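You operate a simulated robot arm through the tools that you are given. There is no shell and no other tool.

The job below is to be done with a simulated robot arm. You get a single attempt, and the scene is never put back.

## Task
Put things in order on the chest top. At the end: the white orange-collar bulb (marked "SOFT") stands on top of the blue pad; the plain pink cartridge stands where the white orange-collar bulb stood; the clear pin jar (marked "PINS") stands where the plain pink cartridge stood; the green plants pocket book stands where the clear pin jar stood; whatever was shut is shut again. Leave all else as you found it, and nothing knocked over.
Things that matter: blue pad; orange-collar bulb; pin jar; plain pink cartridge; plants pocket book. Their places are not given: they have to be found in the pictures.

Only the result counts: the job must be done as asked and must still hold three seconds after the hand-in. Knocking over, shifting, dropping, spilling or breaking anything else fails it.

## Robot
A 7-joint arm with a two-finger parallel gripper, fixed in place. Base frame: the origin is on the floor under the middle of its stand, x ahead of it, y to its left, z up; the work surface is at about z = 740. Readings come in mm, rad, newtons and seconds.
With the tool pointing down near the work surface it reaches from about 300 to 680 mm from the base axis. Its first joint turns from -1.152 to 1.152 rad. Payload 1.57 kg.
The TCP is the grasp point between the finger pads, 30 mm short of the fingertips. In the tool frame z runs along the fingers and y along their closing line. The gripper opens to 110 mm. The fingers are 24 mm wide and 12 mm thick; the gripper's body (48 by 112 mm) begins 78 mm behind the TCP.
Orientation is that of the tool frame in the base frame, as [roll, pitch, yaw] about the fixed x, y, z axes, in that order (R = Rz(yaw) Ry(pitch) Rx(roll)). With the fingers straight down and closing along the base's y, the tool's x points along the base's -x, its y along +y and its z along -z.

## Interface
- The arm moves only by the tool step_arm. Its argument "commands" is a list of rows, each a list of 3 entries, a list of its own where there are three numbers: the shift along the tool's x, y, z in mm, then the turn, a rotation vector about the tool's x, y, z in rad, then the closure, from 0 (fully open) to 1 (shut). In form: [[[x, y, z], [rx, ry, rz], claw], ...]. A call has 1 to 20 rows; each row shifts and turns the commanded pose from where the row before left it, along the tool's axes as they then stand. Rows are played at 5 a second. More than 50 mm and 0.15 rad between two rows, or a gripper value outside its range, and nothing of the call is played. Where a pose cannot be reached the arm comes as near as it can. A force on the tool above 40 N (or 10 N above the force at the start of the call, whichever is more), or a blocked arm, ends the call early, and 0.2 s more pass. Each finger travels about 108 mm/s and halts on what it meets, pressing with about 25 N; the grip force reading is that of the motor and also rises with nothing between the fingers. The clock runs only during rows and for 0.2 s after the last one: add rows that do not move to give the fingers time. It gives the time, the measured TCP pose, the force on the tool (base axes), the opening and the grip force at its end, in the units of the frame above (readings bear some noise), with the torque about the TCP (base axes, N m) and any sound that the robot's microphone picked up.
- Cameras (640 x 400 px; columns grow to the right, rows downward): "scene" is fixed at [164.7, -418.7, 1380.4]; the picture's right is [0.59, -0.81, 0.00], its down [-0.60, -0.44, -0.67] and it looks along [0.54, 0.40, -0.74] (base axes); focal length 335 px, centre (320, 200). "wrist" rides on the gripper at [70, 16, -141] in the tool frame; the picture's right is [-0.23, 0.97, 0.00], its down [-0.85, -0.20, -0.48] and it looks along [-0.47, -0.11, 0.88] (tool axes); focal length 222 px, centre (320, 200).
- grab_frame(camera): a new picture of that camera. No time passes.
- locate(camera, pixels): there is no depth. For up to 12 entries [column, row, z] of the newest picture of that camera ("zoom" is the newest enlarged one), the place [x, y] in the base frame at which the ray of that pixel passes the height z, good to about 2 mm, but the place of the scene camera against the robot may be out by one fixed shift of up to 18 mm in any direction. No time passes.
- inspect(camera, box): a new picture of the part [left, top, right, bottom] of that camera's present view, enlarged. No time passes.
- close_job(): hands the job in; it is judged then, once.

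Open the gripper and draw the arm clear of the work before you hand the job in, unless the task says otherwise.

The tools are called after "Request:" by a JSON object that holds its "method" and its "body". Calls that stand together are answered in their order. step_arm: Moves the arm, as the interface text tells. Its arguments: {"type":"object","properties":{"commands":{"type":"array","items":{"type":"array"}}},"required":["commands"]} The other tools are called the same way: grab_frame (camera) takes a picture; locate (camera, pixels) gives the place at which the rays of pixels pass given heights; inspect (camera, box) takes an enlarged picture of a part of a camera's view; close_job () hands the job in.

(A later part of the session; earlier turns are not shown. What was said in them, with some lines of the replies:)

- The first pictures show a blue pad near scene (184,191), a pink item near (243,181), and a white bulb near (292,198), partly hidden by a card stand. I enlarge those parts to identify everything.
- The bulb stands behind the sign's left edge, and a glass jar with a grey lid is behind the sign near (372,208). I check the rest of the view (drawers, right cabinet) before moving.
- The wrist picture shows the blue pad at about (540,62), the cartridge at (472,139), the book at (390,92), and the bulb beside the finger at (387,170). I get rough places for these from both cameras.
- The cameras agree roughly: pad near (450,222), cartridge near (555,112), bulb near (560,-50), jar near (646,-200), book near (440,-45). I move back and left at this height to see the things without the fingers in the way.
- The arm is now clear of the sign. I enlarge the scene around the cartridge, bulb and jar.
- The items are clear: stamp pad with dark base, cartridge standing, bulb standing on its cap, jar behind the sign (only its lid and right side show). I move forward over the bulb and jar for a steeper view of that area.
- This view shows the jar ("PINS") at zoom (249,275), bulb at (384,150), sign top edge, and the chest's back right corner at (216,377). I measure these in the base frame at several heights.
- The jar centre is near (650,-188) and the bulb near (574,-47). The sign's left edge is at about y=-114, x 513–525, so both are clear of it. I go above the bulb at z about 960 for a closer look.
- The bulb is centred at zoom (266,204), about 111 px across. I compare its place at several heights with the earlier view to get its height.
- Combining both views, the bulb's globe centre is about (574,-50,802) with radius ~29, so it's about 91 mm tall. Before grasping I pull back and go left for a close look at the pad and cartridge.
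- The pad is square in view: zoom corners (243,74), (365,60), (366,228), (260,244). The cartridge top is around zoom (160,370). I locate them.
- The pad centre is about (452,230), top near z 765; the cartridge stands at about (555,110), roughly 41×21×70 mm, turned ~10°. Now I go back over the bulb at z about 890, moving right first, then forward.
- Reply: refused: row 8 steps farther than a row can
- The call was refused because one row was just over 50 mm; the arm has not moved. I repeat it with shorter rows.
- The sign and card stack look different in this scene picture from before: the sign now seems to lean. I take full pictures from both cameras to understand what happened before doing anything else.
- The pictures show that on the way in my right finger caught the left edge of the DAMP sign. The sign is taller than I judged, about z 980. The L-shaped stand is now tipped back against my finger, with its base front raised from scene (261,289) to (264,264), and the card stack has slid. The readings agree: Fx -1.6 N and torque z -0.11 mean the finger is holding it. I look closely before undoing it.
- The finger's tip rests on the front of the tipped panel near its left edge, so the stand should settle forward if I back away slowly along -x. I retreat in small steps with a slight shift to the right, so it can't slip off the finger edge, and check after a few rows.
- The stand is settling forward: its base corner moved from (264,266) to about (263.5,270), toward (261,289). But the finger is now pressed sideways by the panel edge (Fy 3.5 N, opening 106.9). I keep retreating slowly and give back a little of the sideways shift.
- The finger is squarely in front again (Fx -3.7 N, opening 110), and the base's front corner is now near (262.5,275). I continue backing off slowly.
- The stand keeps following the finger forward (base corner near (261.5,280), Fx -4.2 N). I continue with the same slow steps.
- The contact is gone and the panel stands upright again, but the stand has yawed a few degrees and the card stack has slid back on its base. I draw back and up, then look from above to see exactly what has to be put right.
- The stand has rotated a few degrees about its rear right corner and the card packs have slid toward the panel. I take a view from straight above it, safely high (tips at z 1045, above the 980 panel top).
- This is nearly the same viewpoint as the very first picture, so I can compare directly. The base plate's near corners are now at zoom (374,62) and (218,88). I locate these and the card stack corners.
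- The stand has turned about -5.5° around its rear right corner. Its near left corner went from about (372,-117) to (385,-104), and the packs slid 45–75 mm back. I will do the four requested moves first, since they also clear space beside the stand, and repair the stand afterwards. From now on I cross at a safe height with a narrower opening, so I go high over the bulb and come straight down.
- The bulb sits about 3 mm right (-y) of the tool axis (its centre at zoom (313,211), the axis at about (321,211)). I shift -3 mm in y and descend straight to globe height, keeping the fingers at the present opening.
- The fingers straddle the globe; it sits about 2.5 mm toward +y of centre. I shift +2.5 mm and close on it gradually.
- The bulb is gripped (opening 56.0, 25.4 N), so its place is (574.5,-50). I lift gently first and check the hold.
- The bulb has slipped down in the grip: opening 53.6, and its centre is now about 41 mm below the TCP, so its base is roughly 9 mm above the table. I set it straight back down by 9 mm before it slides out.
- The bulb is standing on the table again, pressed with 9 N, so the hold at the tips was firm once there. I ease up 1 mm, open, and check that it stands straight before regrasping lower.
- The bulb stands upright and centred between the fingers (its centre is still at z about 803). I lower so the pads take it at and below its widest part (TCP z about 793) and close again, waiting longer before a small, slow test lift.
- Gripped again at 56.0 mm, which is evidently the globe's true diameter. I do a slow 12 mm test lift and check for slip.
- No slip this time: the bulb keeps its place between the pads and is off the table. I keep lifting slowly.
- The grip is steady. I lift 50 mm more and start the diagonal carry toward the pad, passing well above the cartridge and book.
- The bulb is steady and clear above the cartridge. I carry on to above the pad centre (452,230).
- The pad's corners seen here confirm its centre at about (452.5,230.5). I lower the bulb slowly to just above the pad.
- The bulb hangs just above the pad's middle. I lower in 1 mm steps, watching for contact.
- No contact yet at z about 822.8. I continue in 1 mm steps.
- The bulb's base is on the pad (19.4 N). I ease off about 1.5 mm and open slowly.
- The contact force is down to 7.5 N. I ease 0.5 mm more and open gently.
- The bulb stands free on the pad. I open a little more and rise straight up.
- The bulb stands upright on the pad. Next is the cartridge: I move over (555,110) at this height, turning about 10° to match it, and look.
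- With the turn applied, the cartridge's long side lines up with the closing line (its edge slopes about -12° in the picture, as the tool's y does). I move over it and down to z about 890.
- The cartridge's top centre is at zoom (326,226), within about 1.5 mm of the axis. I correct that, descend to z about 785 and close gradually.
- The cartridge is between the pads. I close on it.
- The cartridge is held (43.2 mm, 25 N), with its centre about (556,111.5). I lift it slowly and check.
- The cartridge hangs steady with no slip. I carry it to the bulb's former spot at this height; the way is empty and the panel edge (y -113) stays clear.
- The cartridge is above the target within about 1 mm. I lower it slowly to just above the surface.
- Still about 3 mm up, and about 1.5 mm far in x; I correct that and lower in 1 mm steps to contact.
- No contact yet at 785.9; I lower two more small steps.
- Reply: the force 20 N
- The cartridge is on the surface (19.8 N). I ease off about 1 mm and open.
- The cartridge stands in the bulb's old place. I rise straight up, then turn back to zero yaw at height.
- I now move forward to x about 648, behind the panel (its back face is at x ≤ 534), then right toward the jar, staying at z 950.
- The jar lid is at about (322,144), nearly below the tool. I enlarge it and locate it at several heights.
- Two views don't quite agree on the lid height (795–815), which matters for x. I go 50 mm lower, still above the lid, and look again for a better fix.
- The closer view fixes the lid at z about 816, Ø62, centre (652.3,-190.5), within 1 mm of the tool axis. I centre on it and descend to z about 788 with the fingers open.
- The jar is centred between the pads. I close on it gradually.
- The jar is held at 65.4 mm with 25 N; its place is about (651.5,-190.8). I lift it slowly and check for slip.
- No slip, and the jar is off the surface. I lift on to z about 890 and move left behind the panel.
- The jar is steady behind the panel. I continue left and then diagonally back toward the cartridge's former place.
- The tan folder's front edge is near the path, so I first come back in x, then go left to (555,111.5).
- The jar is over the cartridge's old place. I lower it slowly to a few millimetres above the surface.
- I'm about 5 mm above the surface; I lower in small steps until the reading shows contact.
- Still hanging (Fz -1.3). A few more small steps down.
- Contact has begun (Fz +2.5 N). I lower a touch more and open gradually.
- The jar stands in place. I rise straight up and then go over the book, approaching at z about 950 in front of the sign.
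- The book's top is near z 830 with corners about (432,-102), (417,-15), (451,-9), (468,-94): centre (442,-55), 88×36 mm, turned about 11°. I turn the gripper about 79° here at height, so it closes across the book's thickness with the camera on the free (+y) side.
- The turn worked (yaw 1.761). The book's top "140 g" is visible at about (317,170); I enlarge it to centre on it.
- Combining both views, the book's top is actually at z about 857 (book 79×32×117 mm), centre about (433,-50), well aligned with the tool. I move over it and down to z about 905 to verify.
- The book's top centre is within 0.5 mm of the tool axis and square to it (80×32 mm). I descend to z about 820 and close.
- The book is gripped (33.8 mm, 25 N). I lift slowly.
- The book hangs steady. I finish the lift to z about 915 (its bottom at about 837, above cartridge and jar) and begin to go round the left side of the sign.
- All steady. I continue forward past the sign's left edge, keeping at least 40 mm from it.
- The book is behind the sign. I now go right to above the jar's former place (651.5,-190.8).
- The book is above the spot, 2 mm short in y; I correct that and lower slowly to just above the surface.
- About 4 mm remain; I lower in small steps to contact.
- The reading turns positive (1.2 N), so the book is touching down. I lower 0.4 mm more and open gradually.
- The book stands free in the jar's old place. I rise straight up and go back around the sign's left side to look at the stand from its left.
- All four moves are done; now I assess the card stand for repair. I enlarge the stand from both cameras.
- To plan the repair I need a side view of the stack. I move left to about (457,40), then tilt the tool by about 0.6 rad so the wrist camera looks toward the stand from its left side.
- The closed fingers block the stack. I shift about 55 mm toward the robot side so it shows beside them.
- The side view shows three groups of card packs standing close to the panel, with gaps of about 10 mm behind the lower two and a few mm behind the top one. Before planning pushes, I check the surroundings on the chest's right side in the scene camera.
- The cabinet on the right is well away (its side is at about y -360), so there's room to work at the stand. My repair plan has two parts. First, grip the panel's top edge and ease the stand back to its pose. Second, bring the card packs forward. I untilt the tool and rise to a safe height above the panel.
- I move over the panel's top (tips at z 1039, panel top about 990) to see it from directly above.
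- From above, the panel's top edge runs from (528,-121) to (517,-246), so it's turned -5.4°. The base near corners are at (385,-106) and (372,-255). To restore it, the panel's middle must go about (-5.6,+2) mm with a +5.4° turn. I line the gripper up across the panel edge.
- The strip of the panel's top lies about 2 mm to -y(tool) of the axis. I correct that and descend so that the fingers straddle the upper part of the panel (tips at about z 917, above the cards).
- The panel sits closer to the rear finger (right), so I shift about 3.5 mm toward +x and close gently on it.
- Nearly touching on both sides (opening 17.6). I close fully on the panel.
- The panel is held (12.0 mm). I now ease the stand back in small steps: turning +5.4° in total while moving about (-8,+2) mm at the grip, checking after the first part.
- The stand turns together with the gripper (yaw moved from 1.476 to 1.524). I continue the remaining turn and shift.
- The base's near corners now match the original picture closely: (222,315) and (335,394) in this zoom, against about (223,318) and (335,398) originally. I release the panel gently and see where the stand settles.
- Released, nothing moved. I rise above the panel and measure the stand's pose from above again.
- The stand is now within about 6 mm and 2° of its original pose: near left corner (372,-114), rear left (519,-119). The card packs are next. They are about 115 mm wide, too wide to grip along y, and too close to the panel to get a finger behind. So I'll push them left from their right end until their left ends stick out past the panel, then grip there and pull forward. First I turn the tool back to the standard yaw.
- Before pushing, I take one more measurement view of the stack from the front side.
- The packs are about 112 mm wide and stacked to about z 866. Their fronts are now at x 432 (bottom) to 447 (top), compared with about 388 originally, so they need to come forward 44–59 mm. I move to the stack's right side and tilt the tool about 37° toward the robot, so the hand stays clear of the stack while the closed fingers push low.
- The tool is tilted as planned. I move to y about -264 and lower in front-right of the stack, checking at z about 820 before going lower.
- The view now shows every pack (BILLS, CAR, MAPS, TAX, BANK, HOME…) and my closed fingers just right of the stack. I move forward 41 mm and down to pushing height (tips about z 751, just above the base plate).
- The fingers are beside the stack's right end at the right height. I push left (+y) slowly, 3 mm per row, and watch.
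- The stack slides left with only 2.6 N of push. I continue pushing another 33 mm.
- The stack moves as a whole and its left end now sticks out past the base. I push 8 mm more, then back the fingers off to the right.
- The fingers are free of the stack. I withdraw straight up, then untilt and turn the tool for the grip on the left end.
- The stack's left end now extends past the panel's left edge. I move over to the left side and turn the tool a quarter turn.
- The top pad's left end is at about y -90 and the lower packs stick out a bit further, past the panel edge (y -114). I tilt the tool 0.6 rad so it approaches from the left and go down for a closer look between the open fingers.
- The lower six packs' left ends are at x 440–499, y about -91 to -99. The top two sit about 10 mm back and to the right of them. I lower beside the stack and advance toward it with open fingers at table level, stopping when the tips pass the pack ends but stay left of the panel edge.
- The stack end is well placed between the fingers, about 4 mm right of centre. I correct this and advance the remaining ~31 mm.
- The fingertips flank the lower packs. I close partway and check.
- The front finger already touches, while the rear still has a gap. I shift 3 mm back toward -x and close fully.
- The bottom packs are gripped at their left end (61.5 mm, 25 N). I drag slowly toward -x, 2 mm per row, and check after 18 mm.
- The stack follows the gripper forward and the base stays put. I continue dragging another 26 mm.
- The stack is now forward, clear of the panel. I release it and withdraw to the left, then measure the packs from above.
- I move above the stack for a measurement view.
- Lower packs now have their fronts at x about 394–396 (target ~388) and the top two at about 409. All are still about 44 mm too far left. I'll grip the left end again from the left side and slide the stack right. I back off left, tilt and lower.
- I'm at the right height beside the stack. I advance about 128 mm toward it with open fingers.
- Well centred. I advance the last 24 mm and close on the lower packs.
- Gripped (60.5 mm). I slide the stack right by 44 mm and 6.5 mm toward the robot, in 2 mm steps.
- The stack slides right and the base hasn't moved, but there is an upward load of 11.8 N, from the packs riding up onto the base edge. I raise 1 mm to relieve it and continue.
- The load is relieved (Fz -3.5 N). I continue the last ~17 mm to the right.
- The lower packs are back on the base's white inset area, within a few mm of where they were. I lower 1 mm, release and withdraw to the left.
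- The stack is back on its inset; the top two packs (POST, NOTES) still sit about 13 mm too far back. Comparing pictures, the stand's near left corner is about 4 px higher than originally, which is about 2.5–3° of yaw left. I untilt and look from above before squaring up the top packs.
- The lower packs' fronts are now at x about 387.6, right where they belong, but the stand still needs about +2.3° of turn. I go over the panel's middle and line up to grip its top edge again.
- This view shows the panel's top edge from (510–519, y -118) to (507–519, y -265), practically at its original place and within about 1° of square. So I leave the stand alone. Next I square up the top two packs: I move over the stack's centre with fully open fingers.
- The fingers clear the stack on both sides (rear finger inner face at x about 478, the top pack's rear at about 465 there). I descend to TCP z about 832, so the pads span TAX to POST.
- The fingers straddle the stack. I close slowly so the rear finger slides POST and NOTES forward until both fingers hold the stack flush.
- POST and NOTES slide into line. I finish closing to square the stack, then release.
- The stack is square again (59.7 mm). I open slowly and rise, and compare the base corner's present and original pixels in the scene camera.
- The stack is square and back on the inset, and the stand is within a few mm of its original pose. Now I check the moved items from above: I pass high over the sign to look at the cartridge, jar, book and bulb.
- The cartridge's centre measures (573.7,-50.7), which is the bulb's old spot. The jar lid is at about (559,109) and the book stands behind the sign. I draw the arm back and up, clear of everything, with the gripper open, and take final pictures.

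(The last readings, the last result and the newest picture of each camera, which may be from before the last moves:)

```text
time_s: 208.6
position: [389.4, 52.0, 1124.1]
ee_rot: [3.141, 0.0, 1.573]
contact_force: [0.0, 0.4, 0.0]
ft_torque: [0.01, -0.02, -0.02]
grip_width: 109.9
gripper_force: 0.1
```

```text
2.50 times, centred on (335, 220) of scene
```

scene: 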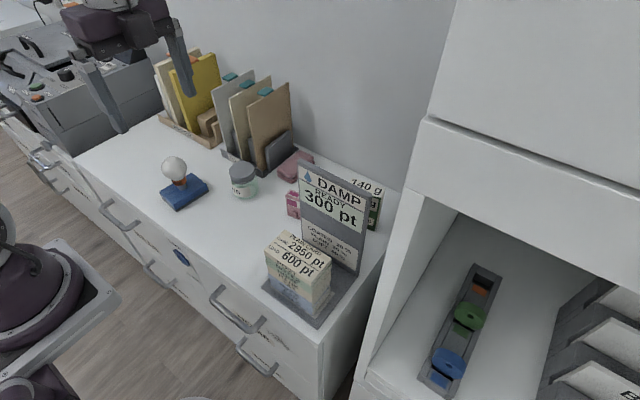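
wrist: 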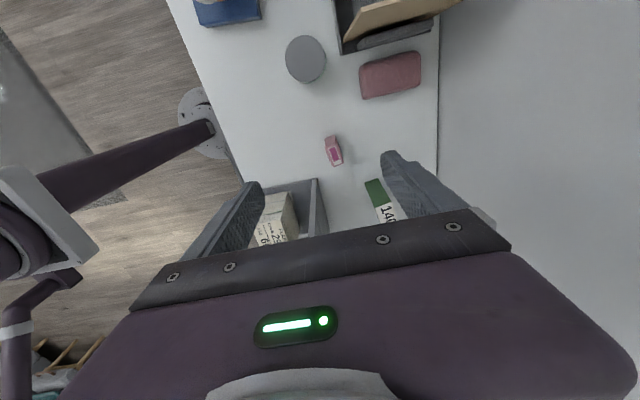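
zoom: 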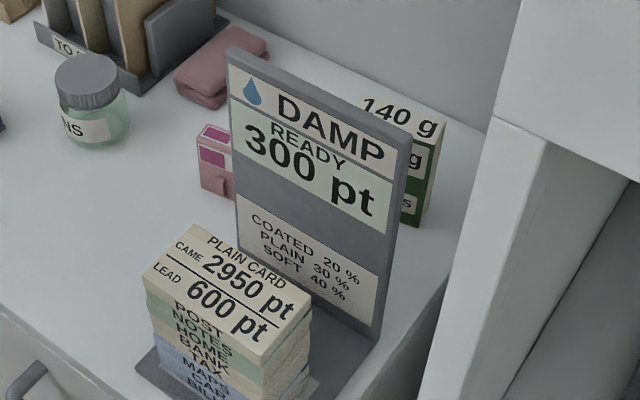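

In the final picture the moved items are in place. Comparing label positions with the first picture, though, the card stack still appears about 9–10 mm too far left (+y). I'll repeat the proven left-end grip and slide it right by that amount, approaching from the left as before.

Request:
{"method": "step_arm", "body": {"commands": [[[-22, 28.5, 0], [0, 0, 0], 0.1], [[0, 0, 0], [0, -0.12, 0], 0.1], [[0, 0, 0], [0, -0.12, 0], 0.1], [[0, 0, 0], [0, -0.12, 0], 0.1], [[0, 0, 0], [0, -0.12, 0], 0.1], [[0, 0, 0], [0, -0.12, 0], 0.1], [[25.4, 0, 37.1], [0, 0, 0], 0.1], [[25.4, 0, 37.1], [0, 0, 0], 0.1], [[25.4, 0, 37.1], [0, 0, 0], 0.1], [[25.4, 0, 37.1], [0, 0, 0], 0.1], [[25.4, 0, 37.1], [0, 0, 0], 0.1], [[25.4, 0, 37.1], [0, 0, 0], 0.1], [[25.4, 0, 37.1], [0, 0, 0], 0.1], [[13, 0, 19], [0, 0, 0], 0.1], [[0, 0, 0], [0, 0, 0], 0.1], [[0, 0, 0], [0, 0, 0], 0.1]]}}

Request:
{"method": "grab_frame", "body": {"camera": "wrist"}}

Request:
{"method": "grab_frame", "body": {"camera": "scene"}}

```text
time_s: 212.0
position: [417.1, 29.0, 784.6]
ee_rot: [-3.14, 0.601, 1.572]
contact_force: [-1.2, 0.7, 0.7]
ft_torque: [-0.02, -0.02, 0.02]
grip_width: 99.3
gripper_force: 0.1
```

```text
taken
```

wrist: 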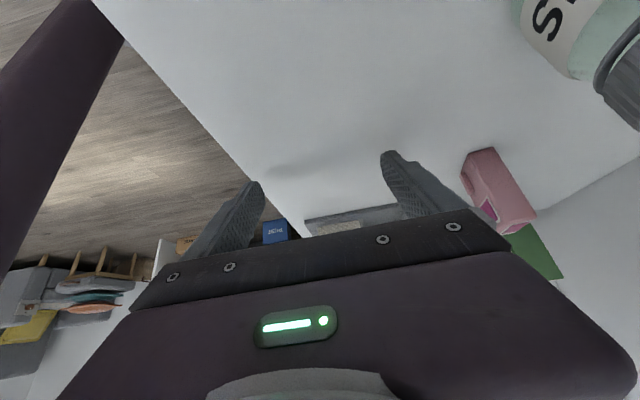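

```text
taken
```

scene: 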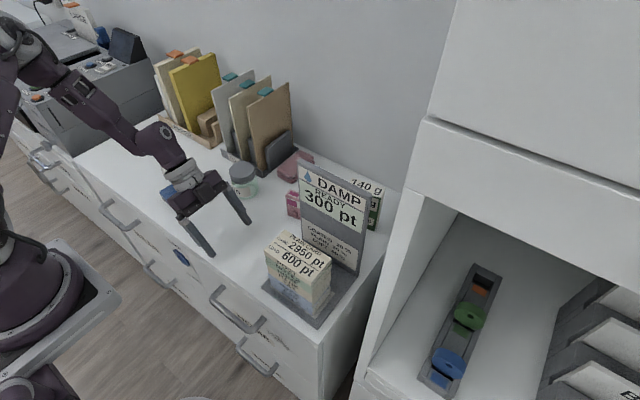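

I'm beside the stack at the right height. I advance toward it in two parts, checking the alignment in between.

Request:
{"method": "step_arm", "body": {"commands": [[[-13.2, 0, 9.04], [0, 0, 0], 0.05], [[-13.2, 0, 9.04], [0, 0, 0], 0.05], [[-13.2, 0, 9.04], [0, 0, 0], 0.05], [[-13.2, 0, 9.04], [0, 0, 0], 0.05], [[-13.2, 0, 9.04], [0, 0, 0], 0.05], [[-13.2, 0, 9.04], [0, 0, 0], 0.05], [[-13.2, 0, 9.04], [0, 0, 0], 0.05], [[-13.2, 0, 9.04], [0, 0, 0], 0.05], [[-5, 0, 3.4], [0, 0, 0], 0.05], [[0, 0, 0], [0, 0, 0], 0.05]]}}

Request:
{"method": "inspect", "body": {"camera": "wrist", "box": [220, 80, 420, 240]}}

Request:
{"method": "inspect", "body": {"camera": "scene", "box": [150, 140, 400, 330]}}

```text
time_s: 214.2
position: [416.2, -105.5, 786.7]
ee_rot: [-3.141, 0.599, 1.572]
contact_force: [-0.1, -0.4, -0.3]
ft_torque: [0.03, -0.04, -0.01]
grip_width: 104.4
gripper_force: 0.0
```

```text
2.50 times, centred on (320, 160) of wrist
```

zoom: 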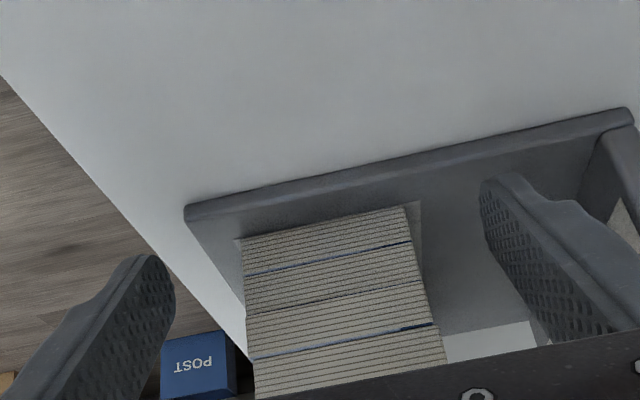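

```text
2.11 times, centred on (275, 235) of scene
```

zoom: 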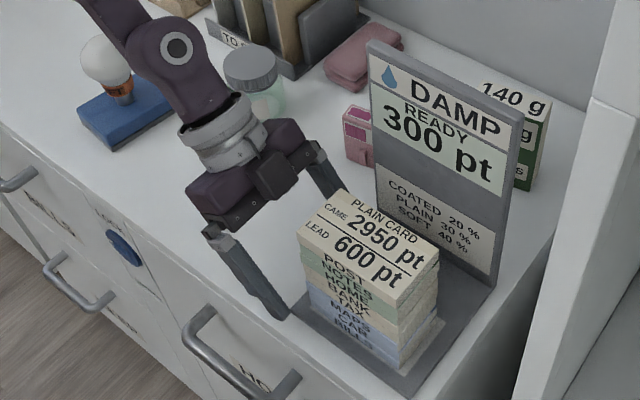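

From here the bottom pack's left end measures y about -137 and the base's left edge about -112 to -116. That leaves the stack about 4–10 mm left of its first-picture position, depending on the measure. I take the middle and shift it 6 mm. First I advance the last 32 mm and grip.

Request:
{"method": "step_arm", "body": {"commands": [[[-6.6, 0, 4.52], [0, 0, 0], 0.05], [[-6.6, 0, 4.52], [0, 0, 0], 0.05], [[-6.6, 0, 4.52], [0, 0, 0], 0.05], [[-6.6, 0, 4.52], [0, 0, 0], 0.05], [[0, 0, 0], [0, 0, 0], 0.25], [[0, 0, 0], [0, 0, 0], 0.36], [[0, 0, 0], [0, 0, 0], 0.41], [[0, 0, 0], [0, 0, 0], 0.43], [[0, 0, 0], [0, 0, 0], 0.46], [[0, 0, 0], [0, 0, 0], 0.6], [[0, 0, 0], [0, 0, 0], 0.7], [[0, 0, 0], [0, 0, 0], 0.7]]}}

Request:
{"method": "inspect", "body": {"camera": "wrist", "box": [220, 80, 420, 240]}}

```text
time_s: 216.8
position: [415.7, -138.3, 786.3]
ee_rot: [-3.142, 0.599, 1.572]
contact_force: [1.7, -0.8, 0.3]
ft_torque: [0.02, -0.02, 0.02]
grip_width: 59.8
gripper_force: 24.8
```

```text
2.50 times, centred on (320, 160) of wrist
```

zoom: 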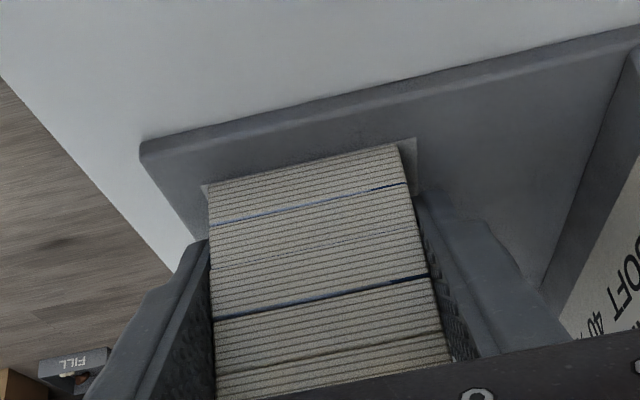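

Gripped cleanly (59.8 mm). I slide it 6 mm to the right in small steps, then release and withdraw.

Request:
{"method": "step_arm", "body": {"commands": [[[-1.24, 0, 0.85], [0, 0, 0], 0.7], [[-1.24, 0, 0.85], [0, 0, 0], 0.7], [[-1.24, 0, 0.85], [0, 0, 0], 0.7], [[-1.24, 0, 0.85], [0, 0, 0], 0.7], [[0, 0, 0], [0, 0, 0], 0.7]]}}

Request:
{"method": "inspect", "body": {"camera": "scene", "box": [220, 200, 350, 330]}}

Request:
{"method": "inspect", "body": {"camera": "wrist", "box": [220, 80, 420, 240]}}

```text
time_s: 218.0
position: [417.1, -142.9, 786.4]
ee_rot: [3.141, 0.6, 1.571]
contact_force: [-0.3, -0.7, -4.2]
ft_torque: [0.24, 0.01, 0.01]
grip_width: 59.8
gripper_force: 25.1
```

```text
3.08 times, centred on (285, 265) of scene
```

zoom: 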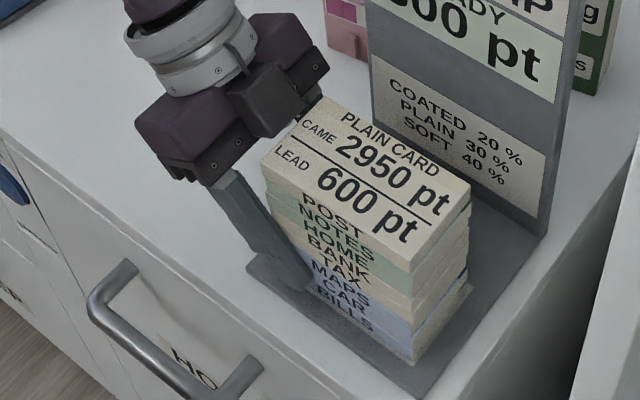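

```text
2.50 times, centred on (320, 160) of wrist
```

zoom: 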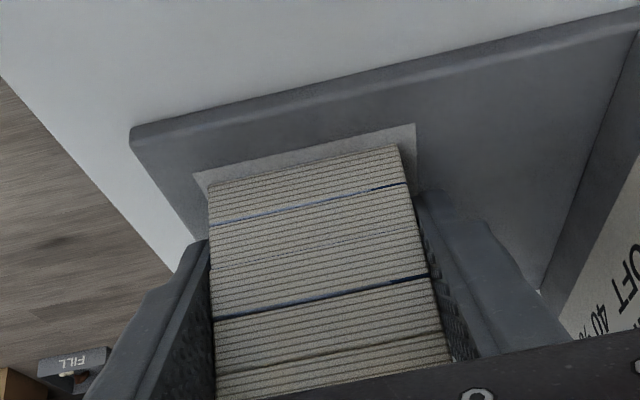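

The card labels now sit within about 2 px of where they were in the first picture. I release and withdraw to the left, then up.

Request:
{"method": "step_arm", "body": {"commands": [[[0.4, 0, 0.6], [0, 0, 0], 0.7], [[0, 0, 0], [0, 0, 0], 0.5], [[0, 0, 0], [0, 0, 0], 0.44], [[0, 0, 0], [0, 0, 0], 0.38], [[0, 0, 0], [0, 0, 0], 0.25], [[0, 0, 0], [0, 0, 0], 0.1], [[8.25, 0, -5.65], [0, 0, 0], 0.1], [[24.7, 0, -17], [0, 0, 0], 0.1], [[24.7, 0, -17], [0, 0, 0], 0.1], [[24.7, 0, -17], [0, 0, 0], 0.1], [[-21.9, 0, -31.9], [0, 0, 0], 0.1], [[-25.4, 0, -37.1], [0, 0, 0], 0.1], [[-25.4, 0, -37.1], [0, 0, 0], 0.1], [[-25.4, 0, -37.1], [0, 0, 0], 0.1], [[-25.4, 0, -37.1], [0, 0, 0], 0.1], [[-25.4, 0, -37.1], [0, 0, 0], 0.1], [[-25.4, 0, -37.1], [0, 0, 0], 0.1], [[0, 0, 0], [0, 0, 0], 0.1]]}}

Request:
{"method": "grab_frame", "body": {"camera": "scene"}}

Request:
{"method": "inspect", "body": {"camera": "scene", "box": [220, 200, 350, 330]}}

```text
time_s: 221.8
position: [418.1, -41.8, 1094.7]
ee_rot: [3.141, 0.601, 1.572]
contact_force: [-1.8, 0.2, -0.5]
ft_torque: [0.01, -0.03, -0.01]
grip_width: 98.8
gripper_force: 0.1
```

```text
taken
```

scene: 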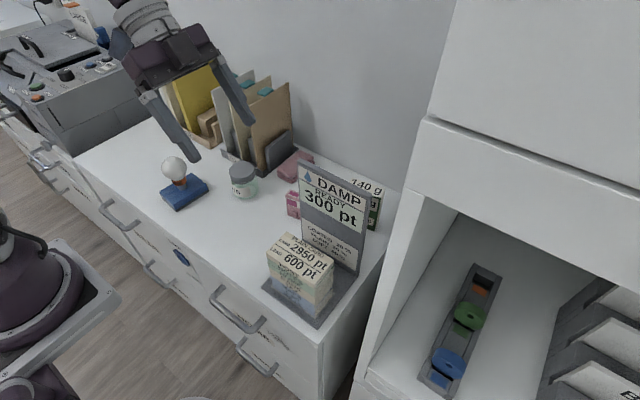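

```text
3.08 times, centred on (285, 265) of scene
```

zoom: 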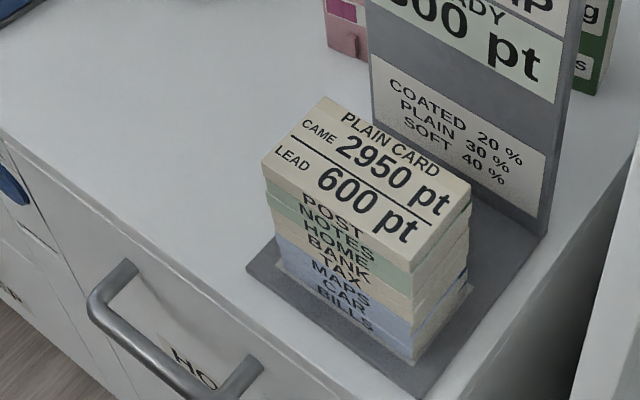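

The stack now matches the original picture to within a few mm, and everything stands upright. I untilt the tool, open fully, and move back clear before a last check.

Request:
{"method": "step_arm", "body": {"commands": [[[0, 0, 0], [0, 0.12, 0], 0.0], [[0, 0, 0], [0, 0.12, 0], 0.0], [[0, 0, 0], [0, 0.12, 0], 0.0], [[0, 0, 0], [0, 0.12, 0], 0.0], [[0, 0, 0], [0, 0.12, 0], 0.0], [[30, -15, -10], [0, 0, 0], 0.0], [[30, -15, -10], [0, 0, 0], 0.0], [[0, 0, 0], [0, 0, 0], 0.0], [[0, 0, 0], [0, 0, 0], 0.0]]}}

Request:
{"method": "grab_frame", "body": {"camera": "scene"}}

Request:
{"method": "inspect", "body": {"camera": "scene", "box": [140, 130, 400, 330]}}

```text
time_s: 223.8
position: [386.5, 17.7, 1113.2]
ee_rot: [3.139, 0.001, 1.573]
contact_force: [-1.0, 0.3, 0.2]
ft_torque: [0.03, -0.01, 0.0]
grip_width: 109.8
gripper_force: 0.0
```

```text
taken
```

scene: 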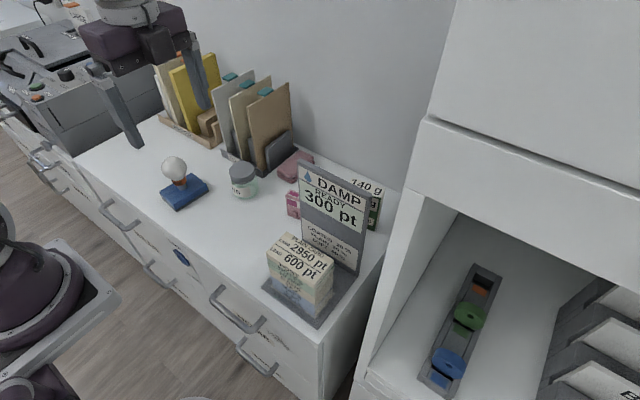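

```text
2.00 times, centred on (270, 230) of scene
```

zoom: 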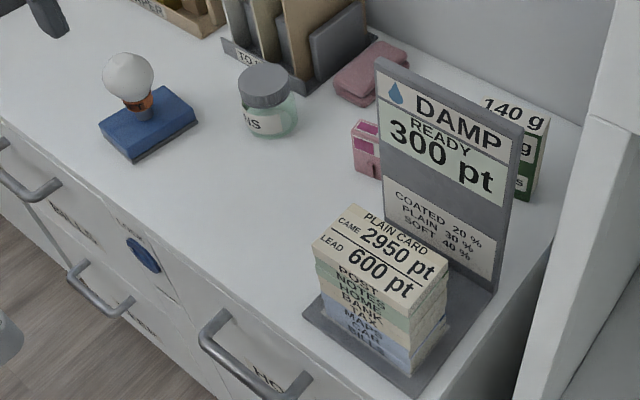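

The final pictures show:
- **Bulb:** upright on the blue pad.
- **Cartridge:** where the bulb stood.
- **Jar:** where the cartridge stood.
- **Book:** where the jar stood.
- **Shut things:** I opened nothing.

The arm is clear with the gripper open. One thing did go wrong: early on, my finger tipped the DAMP card stand back and its card packs slid. I put the stand and packs back to within a few mm and about 1–2° as best I could measure, but not exactly, and the packs may not have their original small stagger. I hand the job in now.

Request:
{"method": "close_job", "body": {}}

```text
The job is handed in.
```

I handed the job in with all four items moved as asked. But I knocked the DAMP card stand along the way and could only put it back approximately. You asked for nothing else to be shifted, so that may fail the job.

**The four moves**, as the last pictures and readings show them:
- **Bulb:** the orange-collar bulb ("SOFT") stands upright near the middle of the blue pad.
- **Cartridge:** the pink cartridge stands where the bulb stood, within about 1 mm by my measurement.
- **Jar:** the pin jar stands where the cartridge stood, upright and not spilled, within about 4 mm.
- **Book:** the plants pocket book stands upright where the jar stood, behind the sign.

I opened nothing, so nothing needed shutting again.

**What went wrong:**
- **Card stand:** I judged the DAMP sign shorter than it is, and a finger caught its left edge. The stand tipped back about 25–30°, turned about 5°, and its eight card packs slid 45–75 mm towards the panel. It did not fall over.
- **Repair:** I lowered the stand back down, turned it back by its top edge, slid the packs forward and squared them up. By my measurements the stand is within about 5 mm and 2° of its original pose, and the packs are within about 5 mm. They may not have the slight stagger they started with.
- **Bulb slip:** on the first lift the bulb slipped in the grip. I set it back down from about 9 mm and regrasped it; it stayed upright and shows no visible damage.
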